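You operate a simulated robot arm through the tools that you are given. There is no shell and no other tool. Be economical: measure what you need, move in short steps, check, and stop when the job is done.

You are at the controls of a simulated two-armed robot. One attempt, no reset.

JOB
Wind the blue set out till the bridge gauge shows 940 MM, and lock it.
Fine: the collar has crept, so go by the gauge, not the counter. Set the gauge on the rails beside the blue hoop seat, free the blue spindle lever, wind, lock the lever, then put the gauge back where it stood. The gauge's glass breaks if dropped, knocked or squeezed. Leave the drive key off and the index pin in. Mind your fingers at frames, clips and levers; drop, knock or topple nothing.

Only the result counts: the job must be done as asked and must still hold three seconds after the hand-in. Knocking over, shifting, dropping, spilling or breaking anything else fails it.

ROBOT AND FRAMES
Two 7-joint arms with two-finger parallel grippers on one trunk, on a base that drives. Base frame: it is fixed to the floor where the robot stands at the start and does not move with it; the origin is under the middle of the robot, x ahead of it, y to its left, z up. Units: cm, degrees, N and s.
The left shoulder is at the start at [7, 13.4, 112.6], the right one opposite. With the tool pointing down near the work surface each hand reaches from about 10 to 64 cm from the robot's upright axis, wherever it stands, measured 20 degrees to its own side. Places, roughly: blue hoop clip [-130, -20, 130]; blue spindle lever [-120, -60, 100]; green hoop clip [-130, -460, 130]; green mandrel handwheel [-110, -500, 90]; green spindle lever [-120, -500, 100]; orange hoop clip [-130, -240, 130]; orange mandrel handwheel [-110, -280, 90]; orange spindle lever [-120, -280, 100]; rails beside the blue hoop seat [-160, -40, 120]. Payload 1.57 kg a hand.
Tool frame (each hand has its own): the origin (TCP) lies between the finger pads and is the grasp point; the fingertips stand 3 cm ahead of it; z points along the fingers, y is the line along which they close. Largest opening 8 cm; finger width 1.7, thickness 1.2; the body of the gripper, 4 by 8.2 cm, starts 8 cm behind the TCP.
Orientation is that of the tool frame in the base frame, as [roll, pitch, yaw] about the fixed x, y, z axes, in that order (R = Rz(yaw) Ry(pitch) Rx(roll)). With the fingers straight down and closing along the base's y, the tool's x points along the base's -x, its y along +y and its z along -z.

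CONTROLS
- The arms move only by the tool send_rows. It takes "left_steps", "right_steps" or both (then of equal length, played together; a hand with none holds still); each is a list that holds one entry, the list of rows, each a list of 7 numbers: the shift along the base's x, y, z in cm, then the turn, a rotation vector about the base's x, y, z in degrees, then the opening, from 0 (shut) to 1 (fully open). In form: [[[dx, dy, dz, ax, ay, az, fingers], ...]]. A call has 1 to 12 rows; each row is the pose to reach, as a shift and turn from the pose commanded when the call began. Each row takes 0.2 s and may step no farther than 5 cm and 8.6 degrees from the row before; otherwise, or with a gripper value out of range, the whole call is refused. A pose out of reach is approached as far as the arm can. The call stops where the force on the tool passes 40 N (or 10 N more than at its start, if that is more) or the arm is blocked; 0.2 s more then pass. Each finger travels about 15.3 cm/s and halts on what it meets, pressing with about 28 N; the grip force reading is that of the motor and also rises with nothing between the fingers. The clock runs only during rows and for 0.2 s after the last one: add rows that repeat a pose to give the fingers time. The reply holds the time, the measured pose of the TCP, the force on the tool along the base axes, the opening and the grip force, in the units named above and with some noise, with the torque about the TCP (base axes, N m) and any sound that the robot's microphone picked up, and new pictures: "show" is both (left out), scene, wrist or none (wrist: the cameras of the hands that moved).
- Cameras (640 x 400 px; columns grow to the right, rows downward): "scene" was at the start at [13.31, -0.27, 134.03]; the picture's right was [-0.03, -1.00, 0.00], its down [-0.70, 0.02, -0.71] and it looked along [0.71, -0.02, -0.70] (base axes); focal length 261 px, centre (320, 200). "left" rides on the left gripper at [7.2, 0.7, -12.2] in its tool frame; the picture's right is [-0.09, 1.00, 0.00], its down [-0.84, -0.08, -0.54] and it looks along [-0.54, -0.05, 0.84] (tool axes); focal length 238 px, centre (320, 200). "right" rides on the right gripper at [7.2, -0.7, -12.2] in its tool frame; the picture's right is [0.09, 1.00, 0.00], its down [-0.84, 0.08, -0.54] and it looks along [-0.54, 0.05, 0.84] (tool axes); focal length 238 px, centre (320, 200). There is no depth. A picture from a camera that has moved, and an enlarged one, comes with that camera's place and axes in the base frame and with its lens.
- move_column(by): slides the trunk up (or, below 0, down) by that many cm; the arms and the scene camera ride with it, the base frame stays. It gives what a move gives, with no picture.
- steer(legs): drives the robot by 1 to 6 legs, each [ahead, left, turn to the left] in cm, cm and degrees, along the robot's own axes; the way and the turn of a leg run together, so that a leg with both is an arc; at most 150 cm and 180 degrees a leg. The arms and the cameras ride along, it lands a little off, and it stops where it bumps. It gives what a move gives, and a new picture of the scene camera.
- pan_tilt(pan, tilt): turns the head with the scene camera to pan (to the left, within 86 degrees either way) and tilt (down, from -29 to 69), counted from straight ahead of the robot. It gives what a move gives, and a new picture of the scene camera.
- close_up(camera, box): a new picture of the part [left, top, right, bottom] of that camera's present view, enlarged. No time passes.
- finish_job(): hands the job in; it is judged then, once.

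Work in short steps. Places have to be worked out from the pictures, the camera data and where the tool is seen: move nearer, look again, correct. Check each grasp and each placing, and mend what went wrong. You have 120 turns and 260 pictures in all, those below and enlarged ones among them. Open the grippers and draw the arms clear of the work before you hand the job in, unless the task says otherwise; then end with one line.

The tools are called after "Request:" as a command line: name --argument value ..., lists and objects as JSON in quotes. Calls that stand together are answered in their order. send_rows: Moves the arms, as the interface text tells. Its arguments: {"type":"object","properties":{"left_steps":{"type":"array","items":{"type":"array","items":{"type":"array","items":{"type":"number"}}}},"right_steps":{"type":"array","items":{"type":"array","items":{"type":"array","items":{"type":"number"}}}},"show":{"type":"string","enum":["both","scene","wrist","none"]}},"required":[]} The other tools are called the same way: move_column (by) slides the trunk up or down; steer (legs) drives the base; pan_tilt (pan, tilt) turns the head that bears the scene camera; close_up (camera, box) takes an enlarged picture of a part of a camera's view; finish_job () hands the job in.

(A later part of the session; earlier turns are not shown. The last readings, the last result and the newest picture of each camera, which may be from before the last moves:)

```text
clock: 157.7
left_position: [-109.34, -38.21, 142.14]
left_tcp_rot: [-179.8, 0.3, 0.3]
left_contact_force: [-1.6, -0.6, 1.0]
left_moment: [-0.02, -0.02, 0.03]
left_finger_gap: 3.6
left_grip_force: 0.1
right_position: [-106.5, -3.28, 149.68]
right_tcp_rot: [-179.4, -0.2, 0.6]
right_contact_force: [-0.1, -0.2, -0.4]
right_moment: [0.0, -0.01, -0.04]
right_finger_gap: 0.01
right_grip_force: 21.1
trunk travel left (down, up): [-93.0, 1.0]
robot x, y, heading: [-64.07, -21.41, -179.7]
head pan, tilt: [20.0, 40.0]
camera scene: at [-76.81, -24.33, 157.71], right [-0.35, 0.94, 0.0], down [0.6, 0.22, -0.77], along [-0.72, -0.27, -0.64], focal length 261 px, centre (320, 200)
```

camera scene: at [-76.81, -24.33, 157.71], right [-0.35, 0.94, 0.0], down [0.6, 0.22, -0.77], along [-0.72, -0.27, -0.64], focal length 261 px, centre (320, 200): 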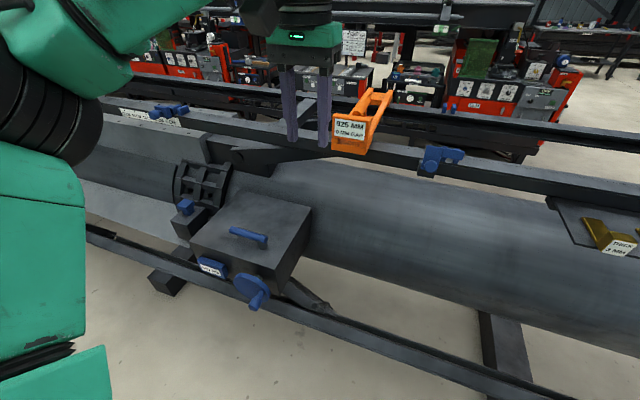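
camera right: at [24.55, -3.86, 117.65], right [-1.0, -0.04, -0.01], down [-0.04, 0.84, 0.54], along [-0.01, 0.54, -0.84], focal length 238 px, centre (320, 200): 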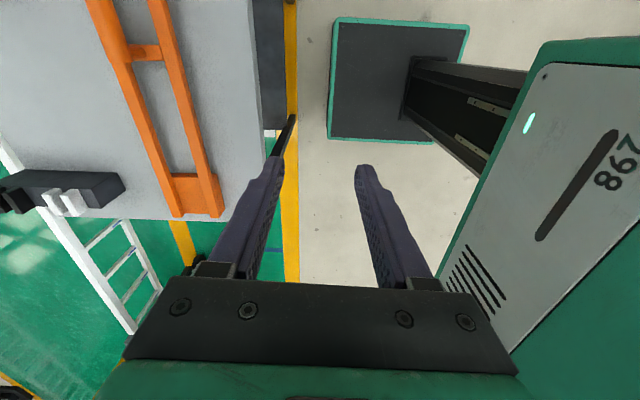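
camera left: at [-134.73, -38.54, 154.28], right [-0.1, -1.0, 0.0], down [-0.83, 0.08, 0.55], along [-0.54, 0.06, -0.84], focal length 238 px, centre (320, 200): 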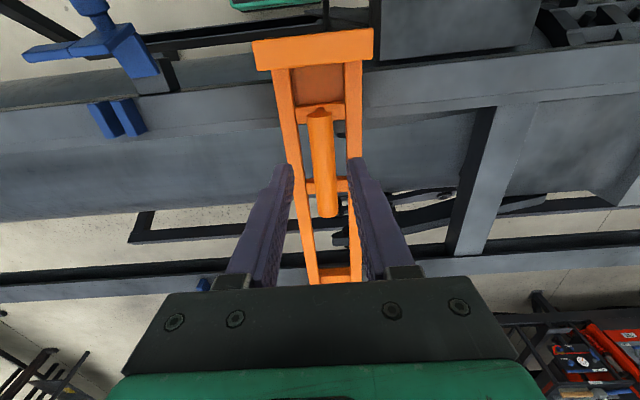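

The lever bar swings on a post at its +y end. I shift over so the left hand sits above the lever and lower the trunk to measure it with the wrist camera.

Request:
steer --legs '[[0, 23, -0.3]]'

Request:
move_column --by -20

Request:
close_up --camera "left" --box '[0, 0, 640, 400]'

Request:
pan_tilt --pan 0 --tilt 45

```text
clock: 159.4
left_position: [-109.45, -59.86, 142.22]
left_tcp_rot: [179.9, 0.2, -0.2]
left_contact_force: [-0.5, -1.5, 0.0]
left_moment: [-0.03, 0.0, 0.01]
left_finger_gap: 3.6
left_grip_force: 0.0
right_position: [-106.44, -25.05, 149.6]
right_tcp_rot: [-179.7, -0.2, 0.1]
right_contact_force: [0.7, 0.3, 0.0]
right_moment: [-0.06, 0.02, 0.0]
right_finger_gap: 0.0
right_grip_force: 21.4
trunk travel left (down, up): [-93.0, 1.0]
robot x, y, heading: [-63.91, -43.9, 179.8]
head pan, tilt: [20.0, 40.0]
camera scene: at [-76.83, -46.32, 157.71], right [-0.34, 0.94, 0.0], down [0.6, 0.21, -0.77], along [-0.72, -0.26, -0.64], focal length 261 px, centre (320, 200)
```

scene: 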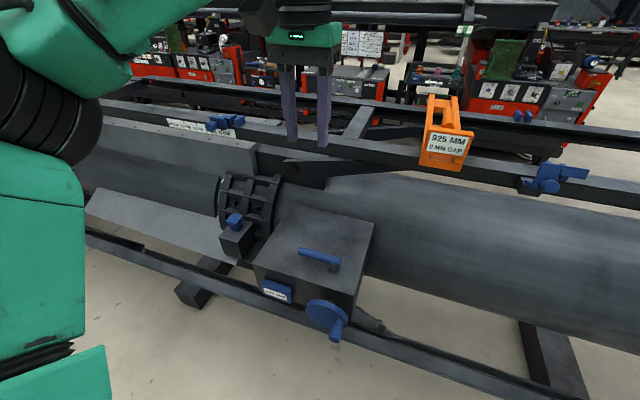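

```text
clock: 161.6
left_position: [-109.35, -60.53, 122.29]
left_tcp_rot: [-179.8, 0.1, -0.2]
left_contact_force: [0.1, -0.2, 0.3]
left_moment: [0.05, -0.01, -0.03]
left_finger_gap: 3.6
left_grip_force: 0.0
right_position: [-106.41, -25.73, 129.65]
right_tcp_rot: [-179.5, -0.2, 0.1]
right_contact_force: [0.3, 0.7, -0.1]
right_moment: [-0.01, 0.04, 0.04]
right_finger_gap: 0.0
right_grip_force: 21.5
trunk travel left (down, up): [-73.0, 21.0]
robot x, y, heading: [-63.77, -43.94, 179.9]
head pan, tilt: [20.0, 40.0]
```

```text
1.00 times, centred on (320, 200) of left
camera zoom: at [-102.29, -61.36, 134.23], right [-0.1, -1.0, 0.0], down [-0.83, 0.08, 0.55], along [-0.54, 0.05, -0.84], focal length 238 px, centre (320, 200)
```

zoom: 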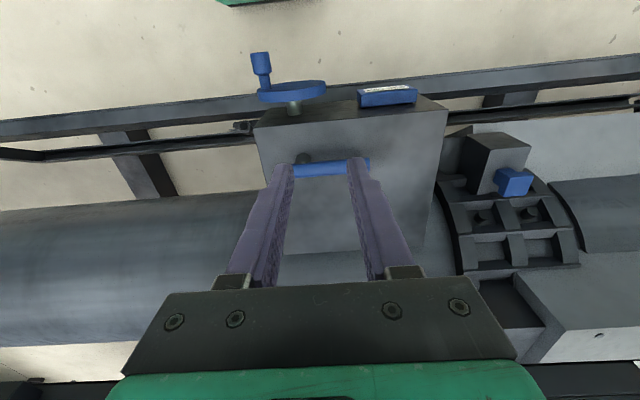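

```text
clock: 162.4
left_position: [-109.46, -60.59, 122.33]
left_tcp_rot: [-179.9, 0.2, -0.2]
left_contact_force: [-0.4, 0.1, 0.7]
left_moment: [0.0, 0.0, -0.02]
left_finger_gap: 3.61
left_grip_force: 0.1
right_position: [-106.32, -25.67, 129.79]
right_tcp_rot: [-179.5, -0.1, 0.2]
right_contact_force: [-0.1, -0.1, 0.9]
right_moment: [-0.01, 0.03, 0.02]
right_finger_gap: 0.0
right_grip_force: 21.5
trunk travel left (down, up): [-73.0, 21.0]
robot x, y, heading: [-64.14, -43.83, 179.8]
head pan, tilt: [0.0, 45.0]
camera scene: at [-76.95, -44.06, 136.98], right [0.0, 1.0, 0.0], down [0.71, 0.0, -0.71], along [-0.71, 0.0, -0.71], focal length 261 px, centre (320, 200)
```

scene: 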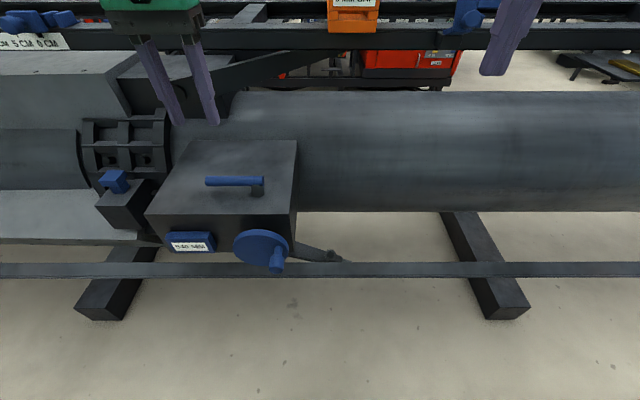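

Measured: lever bar x≈−117.7, z≈102, y −67.6…−55.8 (post at −57); box top 98.2; wheel centre ≈[−108,−56,92] with knob toward the robot at ≈[−103.5,−52.5,94]. I close the left fingers, move in, and set them behind the bar's free end.

Request:
steer --legs '[[8, 2, 0]]'

Request:
send_rows --left_steps '[[[0, 0, 0, 0, 0, 0, 0], [-1, -2, -3, 0, 0, 0, 0], [-2, -3, -6, 0, 0, 0, 0], [-3, -3, -9, 0, 0, 0, 0], [-3, -3, -12, 0, 0, 0, 0], [-3, -3, -12, 0, 0, 0, 0]]]'

```text
clock: 163.5
left_position: [-116.93, -62.36, 122.43]
left_tcp_rot: [-179.9, 0.5, -0.3]
left_contact_force: [0.3, -0.2, -0.6]
left_moment: [-0.02, 0.01, -0.02]
left_finger_gap: 3.58
left_grip_force: 0.1
right_position: [-113.93, -27.53, 129.8]
right_tcp_rot: [-179.6, 0.0, 0.1]
right_contact_force: [0.2, 0.0, -0.4]
right_moment: [0.03, 0.0, 0.02]
right_finger_gap: 0.0
right_grip_force: 21.2
trunk travel left (down, up): [-73.0, 21.0]
robot x, y, heading: [-71.52, -46.05, 179.9]
head pan, tilt: [0.0, 45.0]
camera scene: at [-84.41, -45.89, 137.03], right [0.0, 1.0, 0.0], down [0.7, 0.0, -0.71], along [-0.71, 0.0, -0.7], focal length 261 px, centre (320, 200)
```

scene: 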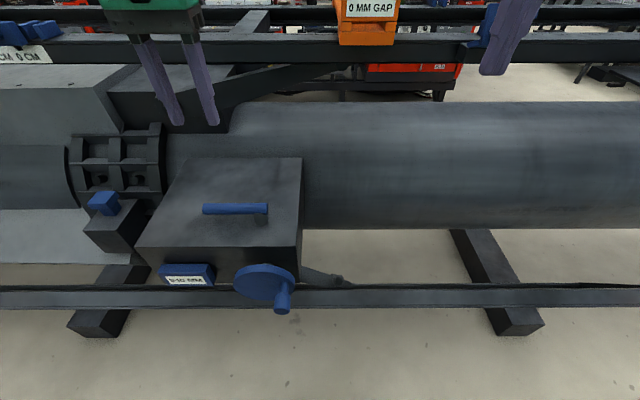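

```text
clock: 164.9
left_position: [-120.42, -65.46, 110.11]
left_tcp_rot: [-179.9, 0.1, -0.2]
left_contact_force: [0.0, -1.1, -0.9]
left_moment: [0.0, 0.03, 0.03]
left_finger_gap: 0.0
left_grip_force: 20.9
right_position: [-114.25, -27.61, 129.58]
right_tcp_rot: [-179.5, -0.3, 0.1]
right_contact_force: [-1.1, -0.6, 0.0]
right_moment: [-0.02, 0.0, 0.02]
right_finger_gap: 0.0
right_grip_force: 21.1
trunk travel left (down, up): [-73.0, 21.0]
robot x, y, heading: [-72.04, -46.05, 180.0]
head pan, tilt: [0.0, 45.0]
camera scene: at [-84.92, -46.03, 136.97], right [0.0, 1.0, 0.0], down [0.71, 0.0, -0.71], along [-0.71, 0.0, -0.71], focal length 261 px, centre (320, 200)
camera left: at [-113.37, -66.27, 122.14], right [-0.1, -1.0, 0.0], down [-0.83, 0.08, 0.55], along [-0.54, 0.05, -0.84], focal length 238 px, centre (320, 200)
```

scene: 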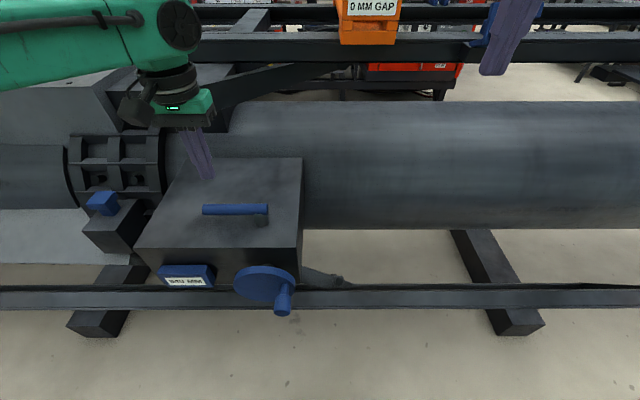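
left: 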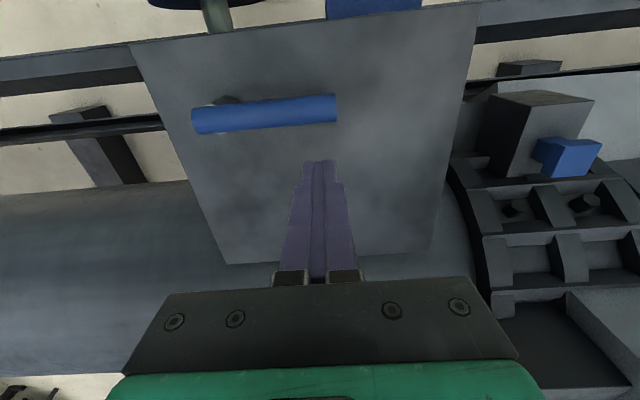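

The bar's end is at y≈−67.2, x≈−117.8; the fingers stand just behind it. I lower them to z 103.

Request:
send_rows --left_steps '[[[-0.3, 0, -3, 0, 0, 0, 0], [-0.3, 0, -6, 0, 0, 0, 0], [-0.3, 0, -7, 0, 0, 0, 0], [-0.3, 0, -7, 0, 0, 0, 0]]]' --show "wrist"

```text
clock: 165.9
left_position: [-120.77, -65.52, 103.1]
left_tcp_rot: [-179.9, 0.4, -0.2]
left_contact_force: [0.4, 0.7, 0.0]
left_moment: [-0.01, 0.0, 0.02]
left_finger_gap: 0.0
left_grip_force: 21.3
right_position: [-114.28, -27.64, 129.75]
right_tcp_rot: [-179.5, -0.2, 0.1]
right_contact_force: [0.4, -0.9, 0.9]
right_moment: [-0.01, 0.03, -0.02]
right_finger_gap: 0.0
right_grip_force: 21.5
trunk travel left (down, up): [-73.0, 21.0]
robot x, y, heading: [-71.64, -46.09, 179.9]
head pan, tilt: [0.0, 45.0]
camera left: at [-113.7, -66.32, 115.12], right [-0.1, -1.0, 0.0], down [-0.83, 0.08, 0.55], along [-0.54, 0.05, -0.84], focal length 238 px, centre (320, 200)
```

left: 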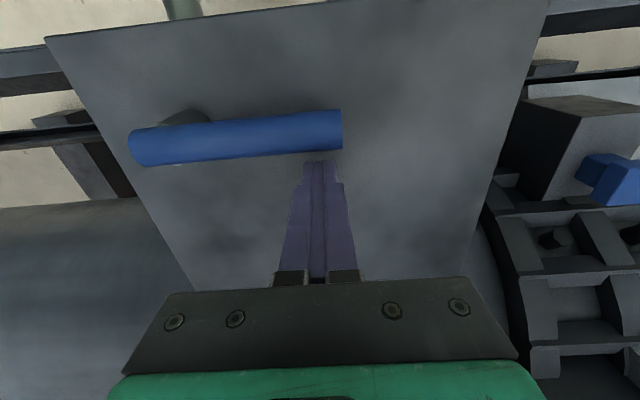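

I try pulling the bar's end toward the robot (+x), a few cm.

Request:
send_rows --left_steps '[[[0.7, 0, 0, 0, 0, 0, 0], [1.4, 0, 0, 0, 0, 0, 0], [2.1, 0, 0, 0, 0, 0, 0], [2.8, 0.1, 0, 0, 0, 0, 0], [3.5, 0.3, 0, 0, 0, 0, 0]]]' --show "wrist"

```text
clock: 167.1
left_position: [-117.07, -65.15, 103.31]
left_tcp_rot: [-179.8, 0.3, -0.1]
left_contact_force: [-0.3, 0.0, -0.1]
left_moment: [0.03, 0.01, -0.01]
left_finger_gap: 0.01
left_grip_force: 21.4
right_position: [-114.37, -27.66, 129.63]
right_tcp_rot: [-179.5, -0.2, 0.1]
right_contact_force: [1.0, 0.3, 0.7]
right_moment: [-0.04, 0.02, 0.02]
right_finger_gap: 0.0
right_grip_force: 21.2
trunk travel left (down, up): [-73.0, 21.0]
robot x, y, heading: [-72.29, -45.97, 179.7]
head pan, tilt: [0.0, 45.0]
camera left: at [-109.99, -65.96, 115.23], right [-0.1, -1.0, 0.0], down [-0.83, 0.08, 0.55], along [-0.54, 0.05, -0.84], focal length 238 px, centre (320, 200)
```

left: 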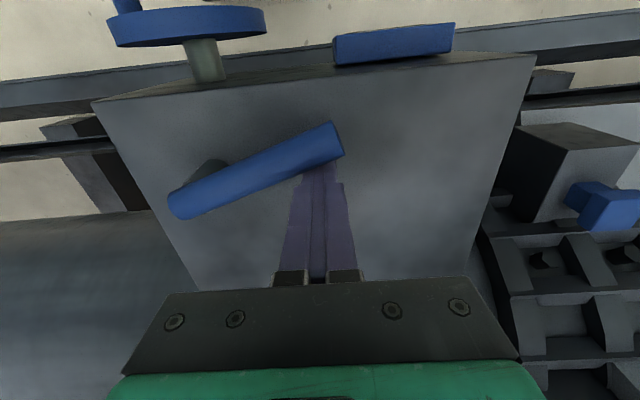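

It swings freely. I continue along the arc toward 90°.

Request:
send_rows --left_steps '[[[1.87, -0.05, 0, 0, 0, 0, 0], [3.2, 0.55, 0, 0, 0, 0, 0], [4.5, 1.35, 0, 0, 0, 0, 0], [5.6, 2.35, 0, 0, 0, 0, 0], [6.5, 3.45, 0, 0, 0, 0, 0], [7.2, 4.75, 0, 0, 0, 0, 0], [7.6, 5.8, 0, 0, 0, 0, 0]]]'

```text
clock: 168.7
left_position: [-109.53, -59.36, 103.17]
left_tcp_rot: [-180.0, 0.2, -0.2]
left_contact_force: [0.4, -0.9, -0.6]
left_moment: [-0.02, -0.01, -0.01]
left_finger_gap: 0.0
left_grip_force: 21.2
right_position: [-114.29, -27.66, 129.65]
right_tcp_rot: [-179.5, -0.2, 0.1]
right_contact_force: [-0.8, -0.8, -0.1]
right_moment: [-0.02, -0.01, -0.01]
right_finger_gap: 0.02
right_grip_force: 21.7
trunk travel left (down, up): [-73.0, 21.0]
robot x, y, heading: [-72.17, -45.77, 179.9]
head pan, tilt: [0.0, 45.0]
camera scene: at [-84.88, -45.96, 136.98], right [0.0, 1.0, 0.0], down [0.71, 0.0, -0.71], along [-0.71, 0.0, -0.71], focal length 261 px, centre (320, 200)
camera left: at [-102.4, -60.16, 115.24], right [-0.1, -1.0, 0.0], down [-0.83, 0.08, 0.55], along [-0.54, 0.05, -0.84], focal length 238 px, centre (320, 200)
```

scene: 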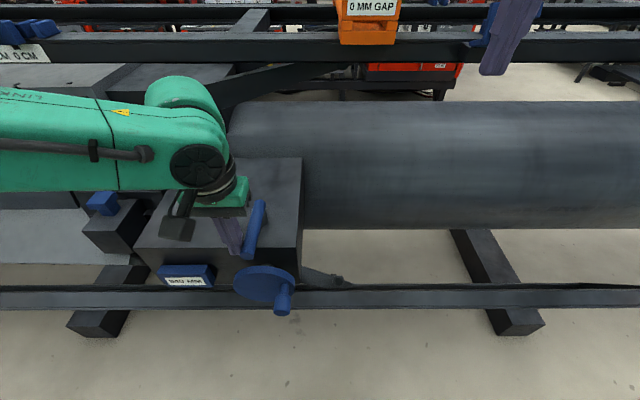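
left: 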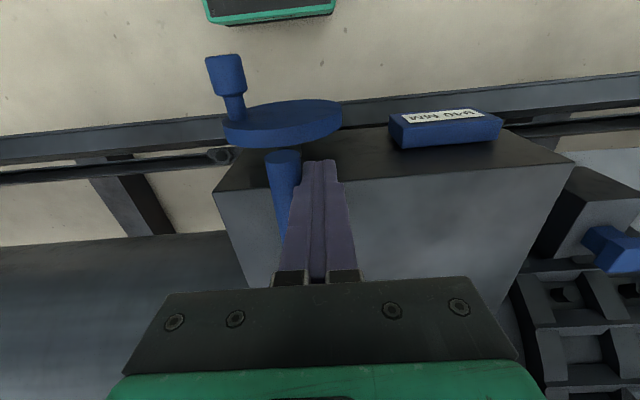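

Lever is near 85°. I nudge a little more to find its stop.

Request:
send_rows --left_steps '[[[0.1, 0.6, 0, 0, 0, 0, 0], [0.1, 1.2, 0, 0, 0, 0, 0], [0.1, 1.8, 0, 0, 0, 0, 0]]]' --show "wrist"

```text
clock: 169.5
left_position: [-109.41, -58.94, 103.13]
left_tcp_rot: [179.3, 0.2, 0.3]
left_contact_force: [0.3, -33.4, 7.8]
left_moment: [-0.36, -0.02, 0.05]
left_finger_gap: 0.02
left_grip_force: 20.6
right_position: [-114.27, -28.29, 129.74]
right_tcp_rot: [-179.3, -0.2, 0.3]
right_contact_force: [0.4, 0.6, 0.0]
right_moment: [-0.08, -0.03, 0.0]
right_finger_gap: 0.0
right_grip_force: 21.7
trunk travel left (down, up): [-73.0, 21.0]
robot x, y, heading: [-71.63, -45.98, 180.3]
head pan, tilt: [0.0, 45.0]
stopped in row 3 (left hand): the force on the tool passed its limit (the readings are from after the stop); the commanded pose is now the measured one
camera left: at [-102.32, -59.52, 115.23], right [-0.09, -1.0, 0.01], down [-0.84, 0.08, 0.54], along [-0.54, 0.04, -0.84], focal length 238 px, centre (320, 200)
```

left: 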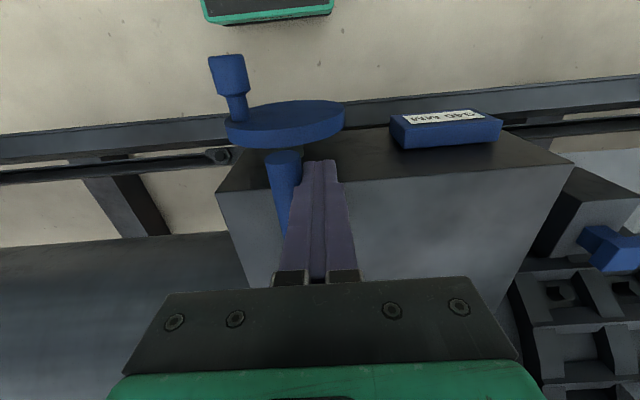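

That's the stop: lever free at 90°. I back off, lift, and reposition for the handwheel knob (≈[−103.7,−52.3,95]).

Request:
send_rows --left_steps '[[[0, -1, 0, 0, 0, 0, 0], [0, -2.5, 0, 0, 0, 0, 0], [0, -2.5, 4, 0, 0, 0, 0], [0, -2.5, 8, 0, 0, 0, 0], [0, -2.5, 12, 0, 0, 0, 0.6], [0, -2.5, 14, 0, 0, 0, 0.6]]]' --show "none"

Request:
steer --legs '[[-4, -6, 0]]'

Request:
close_up --camera "scene" --box '[180, 200, 340, 300]'

Request:
close_up --camera "left" --box '[160, 0, 480, 200]'

```text
clock: 170.9
left_position: [-109.58, -60.71, 117.16]
left_tcp_rot: [179.7, 0.4, 0.0]
left_contact_force: [0.3, -0.2, 0.7]
left_moment: [0.03, 0.03, -0.03]
left_finger_gap: 4.79
left_grip_force: 0.1
right_position: [-114.28, -27.71, 129.61]
right_tcp_rot: [-179.5, -0.2, 0.2]
right_contact_force: [0.2, 0.3, 0.4]
right_moment: [-0.01, 0.0, -0.02]
right_finger_gap: 0.0
right_grip_force: 21.3
trunk travel left (down, up): [-73.0, 21.0]
robot x, y, heading: [-71.96, -46.35, 180.0]
head pan, tilt: [0.0, 45.0]
```

```text
clock: 171.9
left_position: [-105.98, -55.18, 116.99]
left_tcp_rot: [179.8, 0.1, 0.1]
left_contact_force: [-0.4, -0.3, -0.8]
left_moment: [0.04, 0.01, -0.03]
left_finger_gap: 4.78
left_grip_force: 0.0
right_position: [-110.7, -22.24, 129.51]
right_tcp_rot: [-179.3, -0.3, 0.2]
right_contact_force: [0.3, -0.4, -0.6]
right_moment: [0.02, -0.03, 0.0]
right_finger_gap: 0.0
right_grip_force: 21.4
trunk travel left (down, up): [-73.0, 21.0]
robot x, y, heading: [-67.72, -39.92, 180.0]
head pan, tilt: [0.0, 45.0]
camera scene: at [-81.31, -40.62, 136.94], right [0.0, 1.0, 0.0], down [0.71, 0.0, -0.71], along [-0.71, 0.0, -0.71], focal length 261 px, centre (320, 200)
```

scene: 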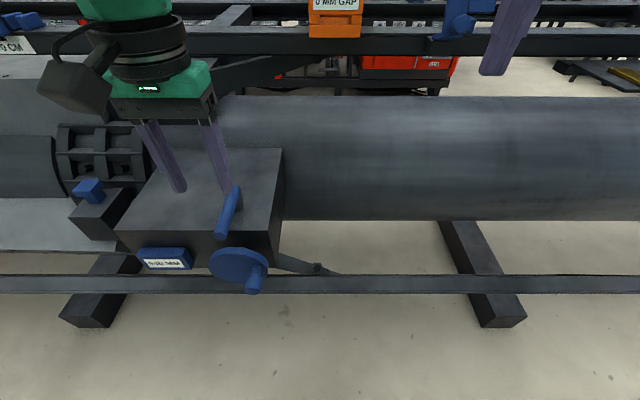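

```text
4.00 times, centred on (260, 250) of scene
camera zoom: at [-81.31, -40.62, 136.94], right [0.0, 1.0, 0.0], down [0.71, 0.0, -0.71], along [-0.71, 0.0, -0.71], focal length 1043 px, centre (560, 0)
```

zoom: 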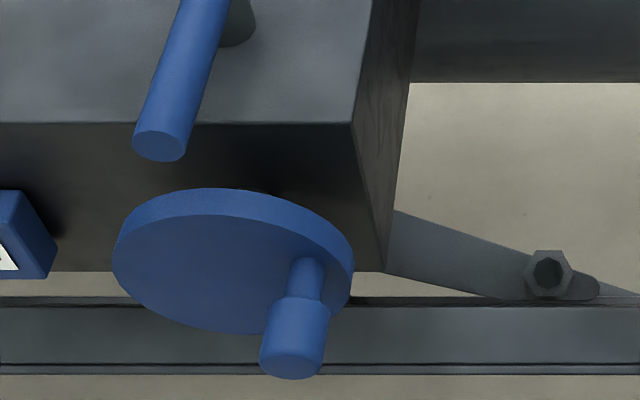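

```text
2.00 times, centred on (320, 100) of left
camera zoom: at [-98.86, -55.85, 128.96], right [-0.09, -1.0, 0.0], down [-0.84, 0.08, 0.54], along [-0.54, 0.05, -0.84], focal length 477 px, centre (320, 400)
```

zoom: 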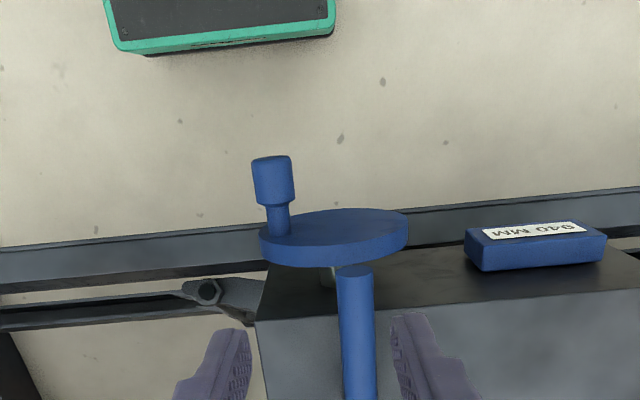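

Knob axis triangulates to y≈−52.3, z≈93.6, x −105…−102.3, ≈2.8 cm thick; wheel centre y −56.3, z 92.3 (radius ≈4.2). I go down over the knob.

Request:
send_rows --left_steps '[[[1.5, 1.5, -2, 0, 0, 0, 0.65], [2.6, 2.9, -5, 0, 0, 0, 0.65], [2.6, 2.9, -9, 0, 0, 0, 0.65], [2.6, 2.9, -13, 0, 0, 0, 0.65], [2.6, 2.9, -16, 0, 0, 0, 0.65], [2.6, 2.9, -16, 0, 0, 0, 0.65]]]'

Request:
close_up --camera "scene" --box '[180, 200, 340, 300]'

```text
clock: 173.3
left_position: [-103.12, -51.83, 100.97]
left_tcp_rot: [179.6, 0.3, 0.0]
left_contact_force: [-0.3, 0.0, 0.7]
left_moment: [-0.01, -0.02, 0.02]
left_finger_gap: 5.21
left_grip_force: 0.1
right_position: [-110.25, -21.84, 129.67]
right_tcp_rot: [-179.5, -0.2, 0.2]
right_contact_force: [-0.2, 0.0, 1.3]
right_moment: [0.0, 0.0, 0.0]
right_finger_gap: 0.0
right_grip_force: 21.6
trunk travel left (down, up): [-73.0, 21.0]
robot x, y, heading: [-68.03, -40.57, 179.9]
head pan, tilt: [0.0, 45.0]
camera scene: at [-80.92, -40.07, 136.98], right [0.0, 1.0, 0.0], down [0.71, 0.0, -0.71], along [-0.71, 0.0, -0.71], focal length 261 px, centre (320, 200)
camera left: at [-96.07, -52.5, 113.01], right [-0.09, -1.0, 0.01], down [-0.83, 0.08, 0.55], along [-0.54, 0.04, -0.84], focal length 238 px, centre (320, 200)
```

scene: 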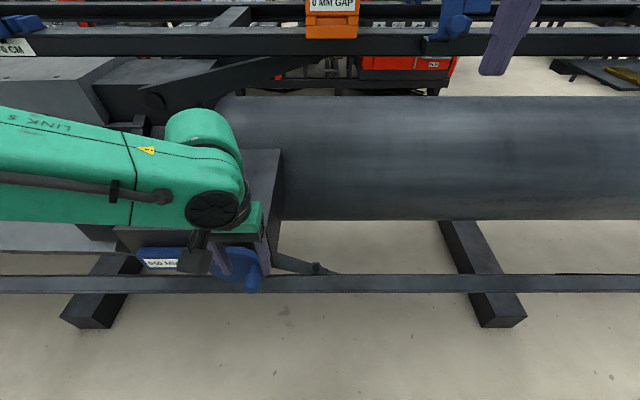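
left: 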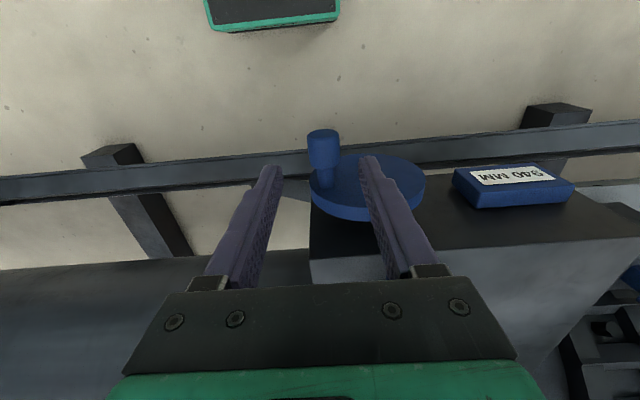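

```text
4.00 times, centred on (260, 250) of scene
camera zoom: at [-80.92, -40.07, 136.98], right [0.0, 1.0, 0.0], down [0.71, 0.0, -0.71], along [-0.71, 0.0, -0.71], focal length 1043 px, centre (560, 0)
```

zoom: 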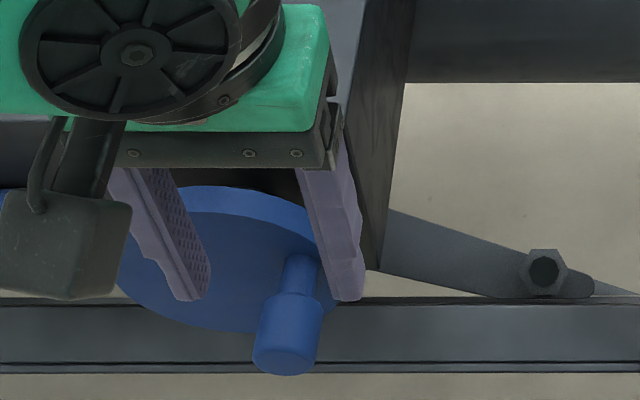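

Request:
send_rows --left_steps '[[[-0.4, -0.4, -2, 0, 0, 0, 0.65], [-0.4, -0.4, -4.5, 0, 0, 0, 0.65], [-0.4, -0.4, -7, 0, 0, 0, 0.65], [-0.4, -0.4, -7, 0, 0, 0, 0.65]]]'

Request:
close_up --camera "scene" --box '[180, 200, 340, 300]'

```text
clock: 174.3
left_position: [-103.59, -52.23, 94.0]
left_tcp_rot: [179.7, 0.2, 0.0]
left_contact_force: [-0.3, -0.1, 0.1]
left_moment: [-0.02, -0.01, 0.03]
left_finger_gap: 5.2
left_grip_force: 0.0
right_position: [-110.32, -21.83, 129.71]
right_tcp_rot: [-179.5, -0.1, 0.1]
right_contact_force: [-0.4, -0.2, 0.2]
right_moment: [-0.02, -0.01, 0.04]
right_finger_gap: 0.0
right_grip_force: 21.5
trunk travel left (down, up): [-73.0, 21.0]
robot x, y, heading: [-68.07, -40.05, 179.8]
head pan, tilt: [0.0, 45.0]
camera scene: at [-80.95, -40.11, 136.98], right [0.0, 1.0, 0.0], down [0.71, 0.0, -0.71], along [-0.71, 0.0, -0.71], focal length 261 px, centre (320, 200)
camera left: at [-96.49, -52.88, 106.05], right [-0.09, -1.0, 0.01], down [-0.83, 0.08, 0.55], along [-0.54, 0.04, -0.84], focal length 238 px, centre (320, 200)
```

scene: 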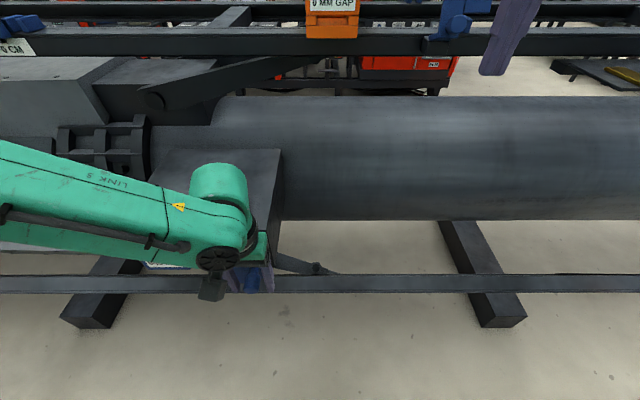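
left: 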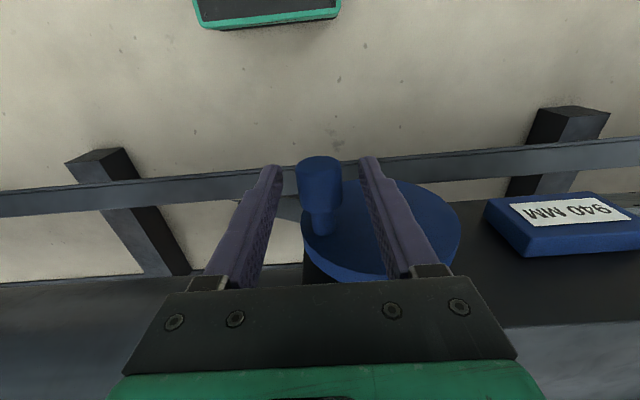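

```text
4.00 times, centred on (260, 250) of scene
camera zoom: at [-80.95, -40.11, 136.98], right [0.0, 1.0, 0.0], down [0.71, 0.0, -0.71], along [-0.71, 0.0, -0.71], focal length 1043 px, centre (560, 0)
```

zoom: 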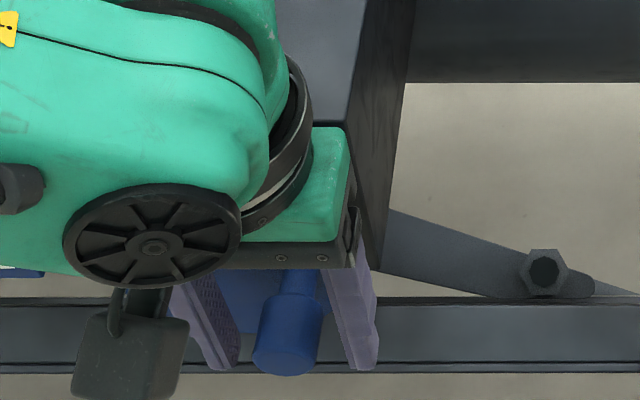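

Centred on the knob. I close on it and tilt the head to see the gauge display.

Request:
send_rows --left_steps '[[[0, 0, 0, 0, 0, 0, 0.45], [0, 0, 0, 0, 0, 0, 0.3], [0, 0, 0, 0, 0, 0, 0.15], [0, 0, 0, 0, 0, 0, 0], [0, 0, 0, 0, 0, 0, 0]]]' --show "none"

Request:
pan_tilt --pan 0 --tilt 35

```text
clock: 175.5
left_position: [-103.72, -52.2, 94.18]
left_tcp_rot: [179.6, 0.4, 0.0]
left_contact_force: [0.9, 3.0, -4.3]
left_moment: [0.08, 0.21, -0.03]
left_finger_gap: 2.72
left_grip_force: 37.6
right_position: [-110.47, -21.86, 129.69]
right_tcp_rot: [-179.4, -0.2, 0.3]
right_contact_force: [0.2, 0.1, 0.0]
right_moment: [0.02, -0.02, 0.03]
right_finger_gap: 0.0
right_grip_force: 21.5
trunk travel left (down, up): [-73.0, 21.0]
robot x, y, heading: [-67.9, -39.74, 179.9]
head pan, tilt: [0.0, 45.0]
```

```text
clock: 176.2
left_position: [-103.65, -52.15, 94.04]
left_tcp_rot: [179.6, 0.2, 0.1]
left_contact_force: [1.9, 2.4, -4.6]
left_moment: [0.05, -0.08, -0.03]
left_finger_gap: 2.73
left_grip_force: 37.7
right_position: [-110.43, -21.75, 129.66]
right_tcp_rot: [-179.4, -0.3, 0.2]
right_contact_force: [0.1, 0.5, 0.1]
right_moment: [0.01, -0.02, -0.01]
right_finger_gap: 0.0
right_grip_force: 21.5
trunk travel left (down, up): [-73.0, 21.0]
robot x, y, heading: [-67.83, -40.21, 179.7]
head pan, tilt: [0.0, 35.0]
camera scene: at [-81.67, -40.06, 138.45], right [0.0, 1.0, 0.0], down [0.57, 0.0, -0.82], along [-0.82, 0.0, -0.57], focal length 261 px, centre (320, 200)
```

scene: 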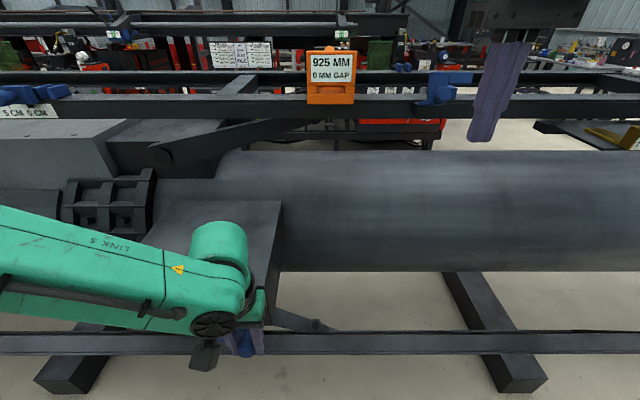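

Grip is 2.72 cm on the knob and the gauge is readable. I turn the knob clockwise ~40° as a trial.

Request:
send_rows --left_steps '[[[0, 0.16, -0.72, 0, 0, 0, 0], [0, 0.2, -1.45, 0, 0, 0, 0], [0, 0.11, -2.17, 0, 0, 0, 0], [0, -0.11, -2.87, 0, 0, 0, 0], [0, -0.11, -2.87, 0, 0, 0, 0]]]'

Request:
close_up --camera "scene" --box '[290, 35, 370, 115]'

```text
clock: 177.4
left_position: [-103.63, -52.03, 91.31]
left_tcp_rot: [179.6, 0.3, -0.1]
left_contact_force: [-6.1, 9.5, 8.1]
left_moment: [-0.29, 0.5, 0.01]
left_finger_gap: 2.72
left_grip_force: 38.5
right_position: [-110.53, -21.46, 129.59]
right_tcp_rot: [-179.7, -0.2, 0.2]
right_contact_force: [0.0, -0.4, -0.2]
right_moment: [-0.01, 0.0, 0.01]
right_finger_gap: 0.0
right_grip_force: 21.7
trunk travel left (down, up): [-73.0, 21.0]
robot x, y, heading: [-67.87, -39.93, 180.1]
head pan, tilt: [0.0, 35.0]
camera scene: at [-81.75, -39.75, 138.45], right [0.0, 1.0, 0.0], down [0.57, 0.0, -0.82], along [-0.82, 0.0, -0.57], focal length 261 px, centre (320, 200)
camera left: at [-96.47, -52.77, 103.31], right [-0.09, -1.0, 0.01], down [-0.83, 0.08, 0.55], along [-0.55, 0.04, -0.84], focal length 238 px, centre (320, 200)
```

scene: 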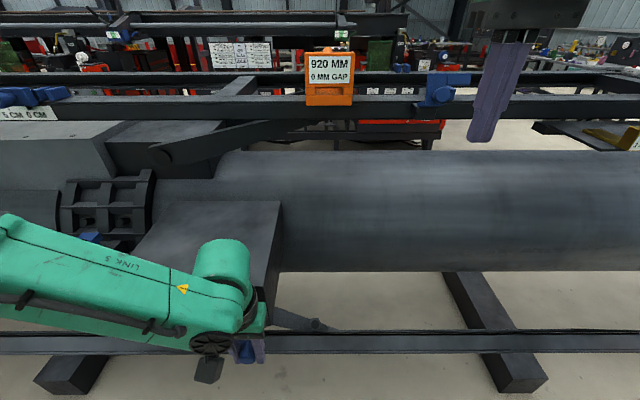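
left: 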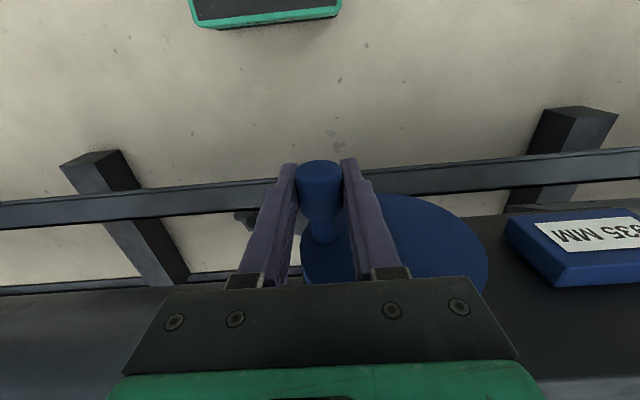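

```text
5.00 times, centred on (330, 75) of scene
camera zoom: at [-81.75, -39.75, 138.45], right [0.0, 1.0, 0.0], down [0.57, 0.0, -0.82], along [-0.82, 0.0, -0.57], focal length 1304 px, centre (270, 825)
```

zoom: 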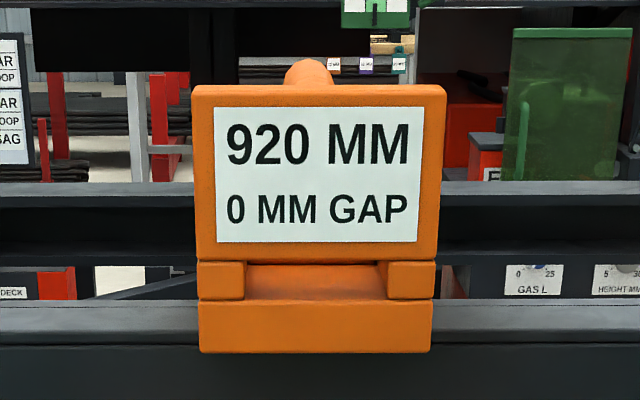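

That went down to 920, so out is the other way (~5 mm per 40°). I wind counter-clockwise about 90°.

Request:
send_rows --left_steps '[[[0, 0.22, 0.7, 0, 0, 0, 0], [0, 0.31, 1.42, 0, 0, 0, 0], [0, 0.27, 2.15, 0, 0, 0, 0], [0, 0.1, 2.87, 0, 0, 0, 0], [0, -0.18, 3.54, 0, 0, 0, 0], [0, -0.58, 4.16, 0, 0, 0, 0], [0, -1.08, 4.69, 0, 0, 0, 0], [0, -1.66, 5.13, 0, 0, 0, 0], [0, -2.32, 5.46, 0, 0, 0, 0], [0, -2.32, 5.46, 0, 0, 0, 0]]]'

Request:
close_up --camera "scene" --box '[290, 35, 370, 115]'

```text
clock: 179.7
left_position: [-103.53, -53.97, 97.07]
left_tcp_rot: [179.5, 0.8, 0.0]
left_contact_force: [-3.1, 17.9, 23.2]
left_moment: [0.41, 0.11, -0.23]
left_finger_gap: 2.76
left_grip_force: 37.8
right_position: [-110.26, -21.21, 129.66]
right_tcp_rot: [-179.9, -0.1, 0.2]
right_contact_force: [-0.7, 0.3, 0.7]
right_moment: [0.0, -0.02, -0.01]
right_finger_gap: 0.0
right_grip_force: 21.2
trunk travel left (down, up): [-73.0, 21.0]
robot x, y, heading: [-67.93, -40.33, 179.9]
head pan, tilt: [0.0, 35.0]
camera scene: at [-81.43, -39.38, 138.52], right [0.0, 1.0, -0.01], down [0.57, -0.01, -0.82], along [-0.82, 0.0, -0.57], focal length 261 px, centre (320, 200)
camera left: at [-96.32, -54.7, 109.04], right [-0.09, -1.0, 0.01], down [-0.83, 0.08, 0.55], along [-0.55, 0.04, -0.83], focal length 238 px, centre (320, 200)
```

scene: 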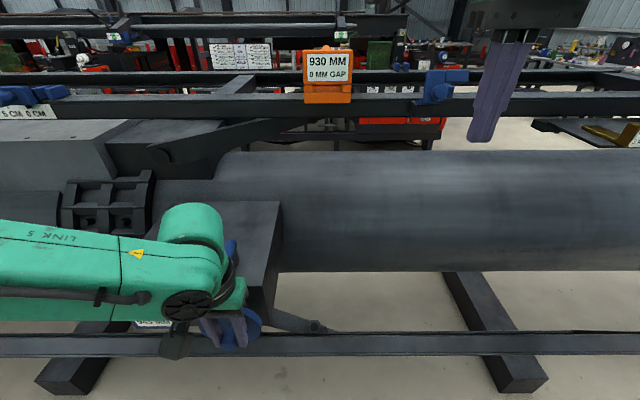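
left: 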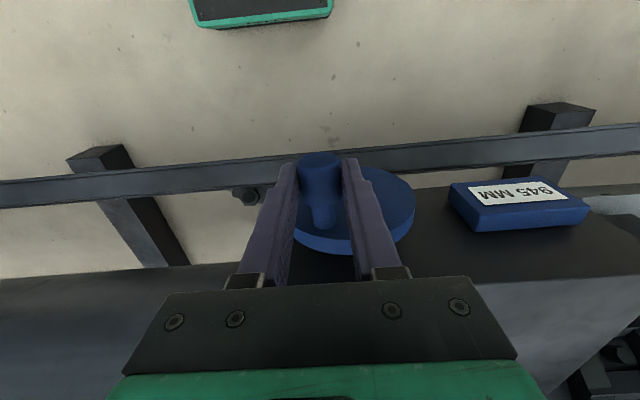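

```text
5.00 times, centred on (330, 75) of scene
camera zoom: at [-81.43, -39.38, 138.52], right [0.0, 1.0, -0.01], down [0.57, -0.01, -0.82], along [-0.82, 0.0, -0.57], focal length 1304 px, centre (270, 825)
```

zoom: 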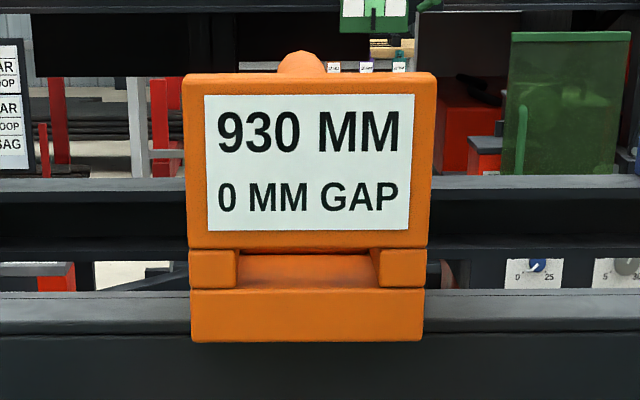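

930 now. Some force has built up, so I relax the grip and re-measure the knob before going on.

Request:
send_rows --left_steps '[[[0, 0, 0, 0, 0, 0, 0.36], [0, 0, 0, 0, 0, 0, 0.5], [0, 0, 0, 0, 0, 0, 0.5]]]' --show "wrist"

Request:
close_up --camera "scene" --box '[180, 290, 340, 390]'

```text
clock: 180.4
left_position: [-103.48, -54.77, 96.76]
left_tcp_rot: [179.6, 0.2, 0.0]
left_contact_force: [0.7, 0.4, 0.7]
left_moment: [0.03, 0.02, -0.03]
left_finger_gap: 4.0
left_grip_force: 0.0
right_position: [-110.5, -21.76, 129.59]
right_tcp_rot: [-179.6, -0.1, 0.2]
right_contact_force: [0.5, 0.3, -0.5]
right_moment: [-0.01, -0.01, 0.01]
right_finger_gap: 0.0
right_grip_force: 21.6
trunk travel left (down, up): [-73.0, 21.0]
robot x, y, heading: [-68.2, -40.16, 180.1]
head pan, tilt: [0.0, 35.0]
camera left: at [-96.41, -55.34, 108.75], right [-0.09, -1.0, 0.01], down [-0.83, 0.08, 0.54], along [-0.54, 0.04, -0.84], focal length 238 px, centre (320, 200)
```

left: 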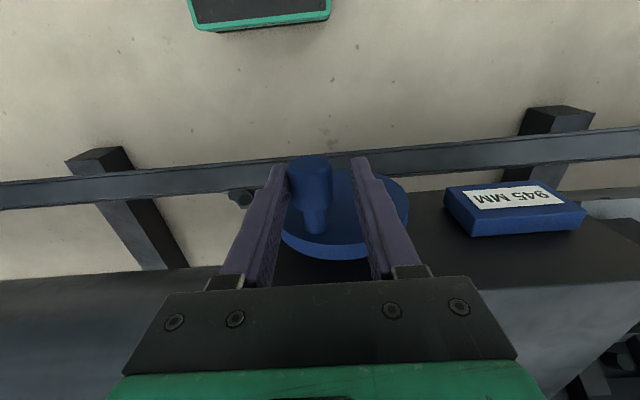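

```text
4.00 times, centred on (260, 340) of scene
camera zoom: at [-81.66, -40.15, 138.45], right [0.0, 1.0, 0.0], down [0.57, 0.0, -0.82], along [-0.82, 0.0, -0.57], focal length 1043 px, centre (560, -360)
```

zoom: 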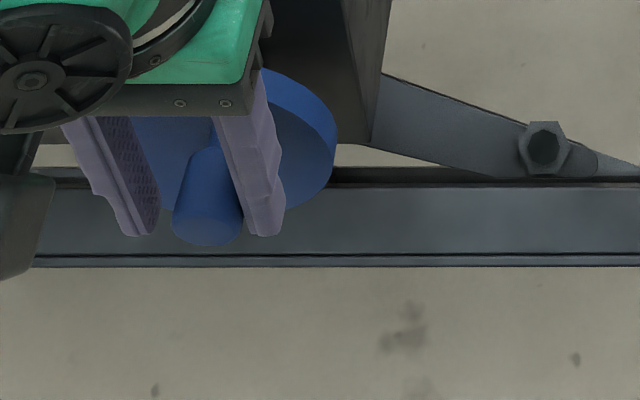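

Knob is at y≈−54.2, z≈95.9 (φ≈60°), consistent with the circle. I re-grip centred and wind on to ~120°.

Request:
send_rows --left_steps '[[[0, 0.57, -0.8, 0, 0, 0, 0.5], [0, 0.57, -0.8, 0, 0, 0, 0.3], [0, 0.57, -0.8, 0, 0, 0, 0], [0, 0.57, -0.8, 0, 0, 0, 0], [0, -0.09, -0.49, 0, 0, 0, 0], [0, -0.8, -0.3, 0, 0, 0, 0], [0, -1.53, -0.24, 0, 0, 0, 0], [0, -2.26, -0.3, 0, 0, 0, 0], [0, -2.97, -0.49, 0, 0, 0, 0], [0, -3.63, -0.8, 0, 0, 0, 0], [0, -3.63, -0.8, 0, 0, 0, 0]]]'

Request:
close_up --camera "scene" --box '[290, 35, 370, 115]'

```text
clock: 182.8
left_position: [-103.4, -58.17, 95.9]
left_tcp_rot: [179.5, 0.3, 0.1]
left_contact_force: [0.2, 14.6, 4.0]
left_moment: [0.42, 0.25, -0.05]
left_finger_gap: 2.71
left_grip_force: 37.8
right_position: [-110.33, -21.46, 129.71]
right_tcp_rot: [-179.8, -0.2, 0.2]
right_contact_force: [0.6, 0.5, 0.6]
right_moment: [0.0, 0.01, 0.03]
right_finger_gap: 0.01
right_grip_force: 20.9
trunk travel left (down, up): [-73.0, 21.0]
robot x, y, heading: [-68.05, -40.12, 179.9]
head pan, tilt: [0.0, 35.0]
camera scene: at [-81.59, -39.67, 138.46], right [0.0, 1.0, 0.0], down [0.57, 0.0, -0.82], along [-0.82, 0.0, -0.57], focal length 261 px, centre (320, 200)
camera left: at [-96.29, -58.69, 107.91], right [-0.09, -1.0, 0.01], down [-0.83, 0.08, 0.55], along [-0.54, 0.04, -0.84], focal length 238 px, centre (320, 200)
```

scene: 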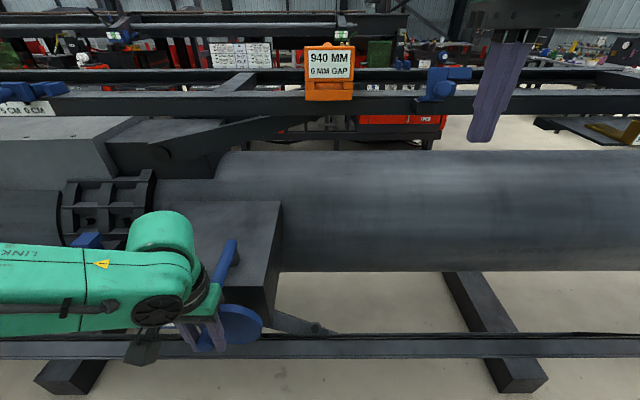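
left: 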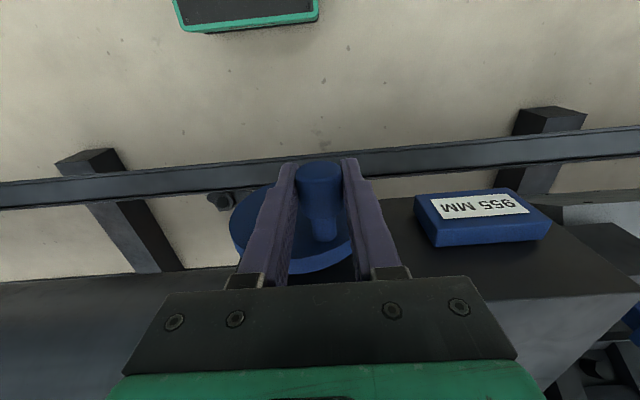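

```text
5.00 times, centred on (330, 75) of scene
camera zoom: at [-81.59, -39.67, 138.46], right [0.0, 1.0, 0.0], down [0.57, 0.0, -0.82], along [-0.82, 0.0, -0.57], focal length 1304 px, centre (270, 825)
```

zoom: 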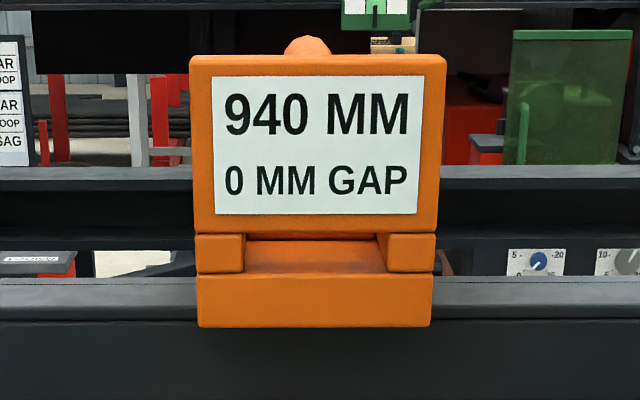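

940 on the gauge. To centre within the rounding band, I test +8° further.

Request:
send_rows --left_steps '[[[0, -0.3, -0.2, 0, 0, 0, 0], [0, -0.55, -0.38, 0, 0, 0, 0], [0, -0.55, -0.38, 0, 0, 0, 0]]]' --show "none"

Request:
close_up --camera "scene" --box '[290, 35, 370, 115]'

```text
clock: 183.7
left_position: [-103.45, -58.58, 95.49]
left_tcp_rot: [179.4, 0.3, 0.1]
left_contact_force: [-0.2, 10.5, -4.5]
left_moment: [0.29, 0.55, -0.1]
left_finger_gap: 2.73
left_grip_force: 38.2
right_position: [-110.57, -21.55, 129.62]
right_tcp_rot: [-179.5, -0.2, 0.2]
right_contact_force: [0.8, -0.8, 0.5]
right_moment: [0.01, 0.03, 0.01]
right_finger_gap: 0.0
right_grip_force: 21.7
trunk travel left (down, up): [-73.0, 21.0]
robot x, y, heading: [-67.8, -40.04, 179.6]
head pan, tilt: [0.0, 35.0]
```

```text
5.00 times, centred on (330, 75) of scene
camera zoom: at [-81.69, -39.8, 138.43], right [0.0, 1.0, 0.0], down [0.57, 0.0, -0.82], along [-0.82, 0.0, -0.57], focal length 1304 px, centre (270, 825)
```

zoom: 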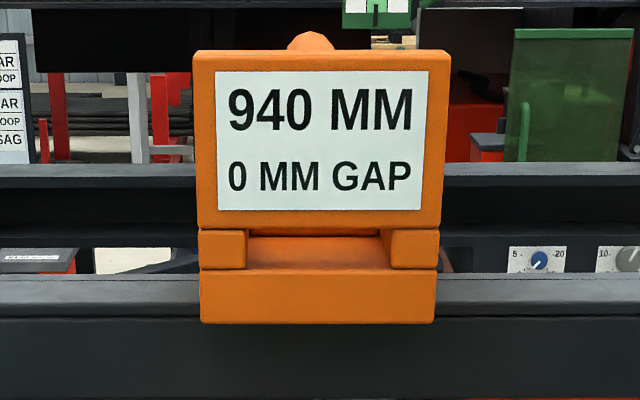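

Request:
send_rows --left_steps '[[[0, -0.25, -0.2, 0, 0, 0, 0], [0, -0.45, -0.42, 0, 0, 0, 0], [0, -0.45, -0.42, 0, 0, 0, 0]]]' --show "none"

Request:
close_up --camera "scene" --box '[290, 35, 370, 115]'

```text
clock: 184.4
left_position: [-103.44, -58.78, 95.28]
left_tcp_rot: [179.4, 0.4, 0.0]
left_contact_force: [0.7, 16.1, 6.7]
left_moment: [0.56, 0.43, -0.19]
left_finger_gap: 2.72
left_grip_force: 38.2
right_position: [-110.22, -21.31, 129.7]
right_tcp_rot: [-179.7, -0.2, 0.2]
right_contact_force: [-0.1, -0.7, 0.3]
right_moment: [0.04, 0.0, 0.02]
right_finger_gap: 0.0
right_grip_force: 21.3
trunk travel left (down, up): [-73.0, 21.0]
robot x, y, heading: [-67.93, -39.96, 179.7]
head pan, tilt: [0.0, 35.0]
```

```text
5.00 times, centred on (330, 75) of scene
camera zoom: at [-81.51, -39.57, 138.48], right [0.0, 1.0, 0.0], down [0.57, 0.0, -0.82], along [-0.82, 0.0, -0.57], focal length 1304 px, centre (270, 825)
```

zoom: 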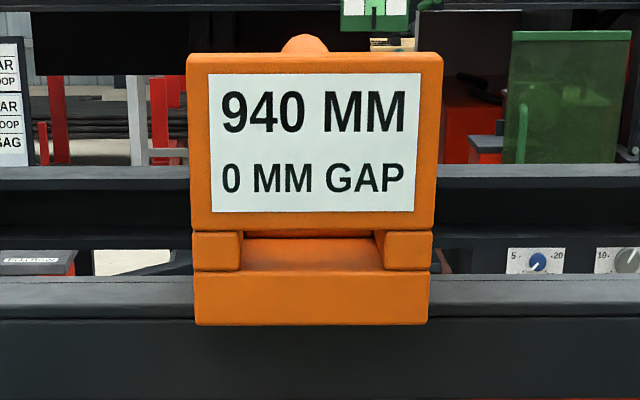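

Request:
send_rows --left_steps '[[[0, -0.3, -0.35, 0, 0, 0, 0], [0, -0.6, -0.75, 0, 0, 0, 0], [0, -0.6, -0.75, 0, 0, 0, 0]]]' --show "wrist"

Request:
close_up --camera "scene" --box '[290, 35, 370, 115]'

```text
clock: 185.2
left_position: [-103.31, -59.55, 94.34]
left_tcp_rot: [179.3, 0.2, 0.0]
left_contact_force: [0.3, 16.4, -2.1]
left_moment: [0.19, 0.26, -0.17]
left_finger_gap: 2.71
left_grip_force: 38.4
right_position: [-110.52, -21.27, 129.59]
right_tcp_rot: [-179.7, -0.2, 0.2]
right_contact_force: [0.2, 0.1, -0.1]
right_moment: [0.0, -0.01, 0.01]
right_finger_gap: 0.01
right_grip_force: 22.1
trunk travel left (down, up): [-73.0, 21.0]
robot x, y, heading: [-68.11, -39.72, 179.9]
head pan, tilt: [0.0, 35.0]
camera left: at [-96.27, -60.19, 106.34], right [-0.09, -1.0, 0.01], down [-0.83, 0.08, 0.54], along [-0.54, 0.04, -0.84], focal length 238 px, centre (320, 200)
```

left: 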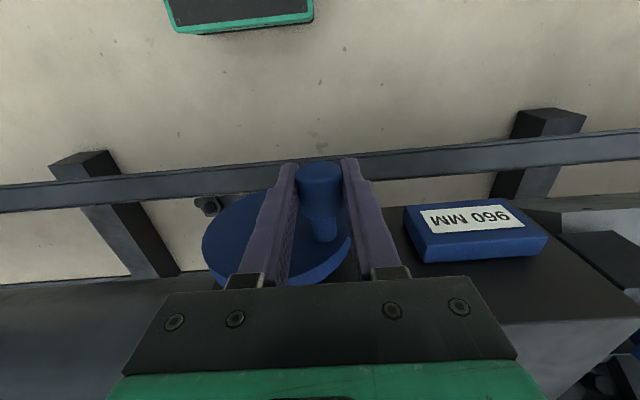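

```text
5.00 times, centred on (330, 75) of scene
camera zoom: at [-81.65, -39.58, 138.44], right [0.0, 1.0, 0.0], down [0.57, 0.0, -0.82], along [-0.82, 0.0, -0.57], focal length 1304 px, centre (270, 825)
```

zoom: 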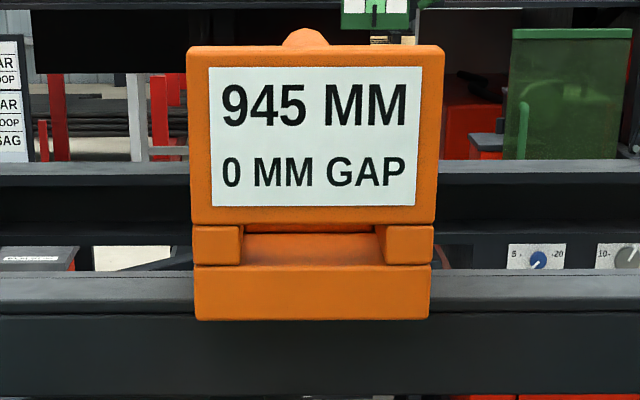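

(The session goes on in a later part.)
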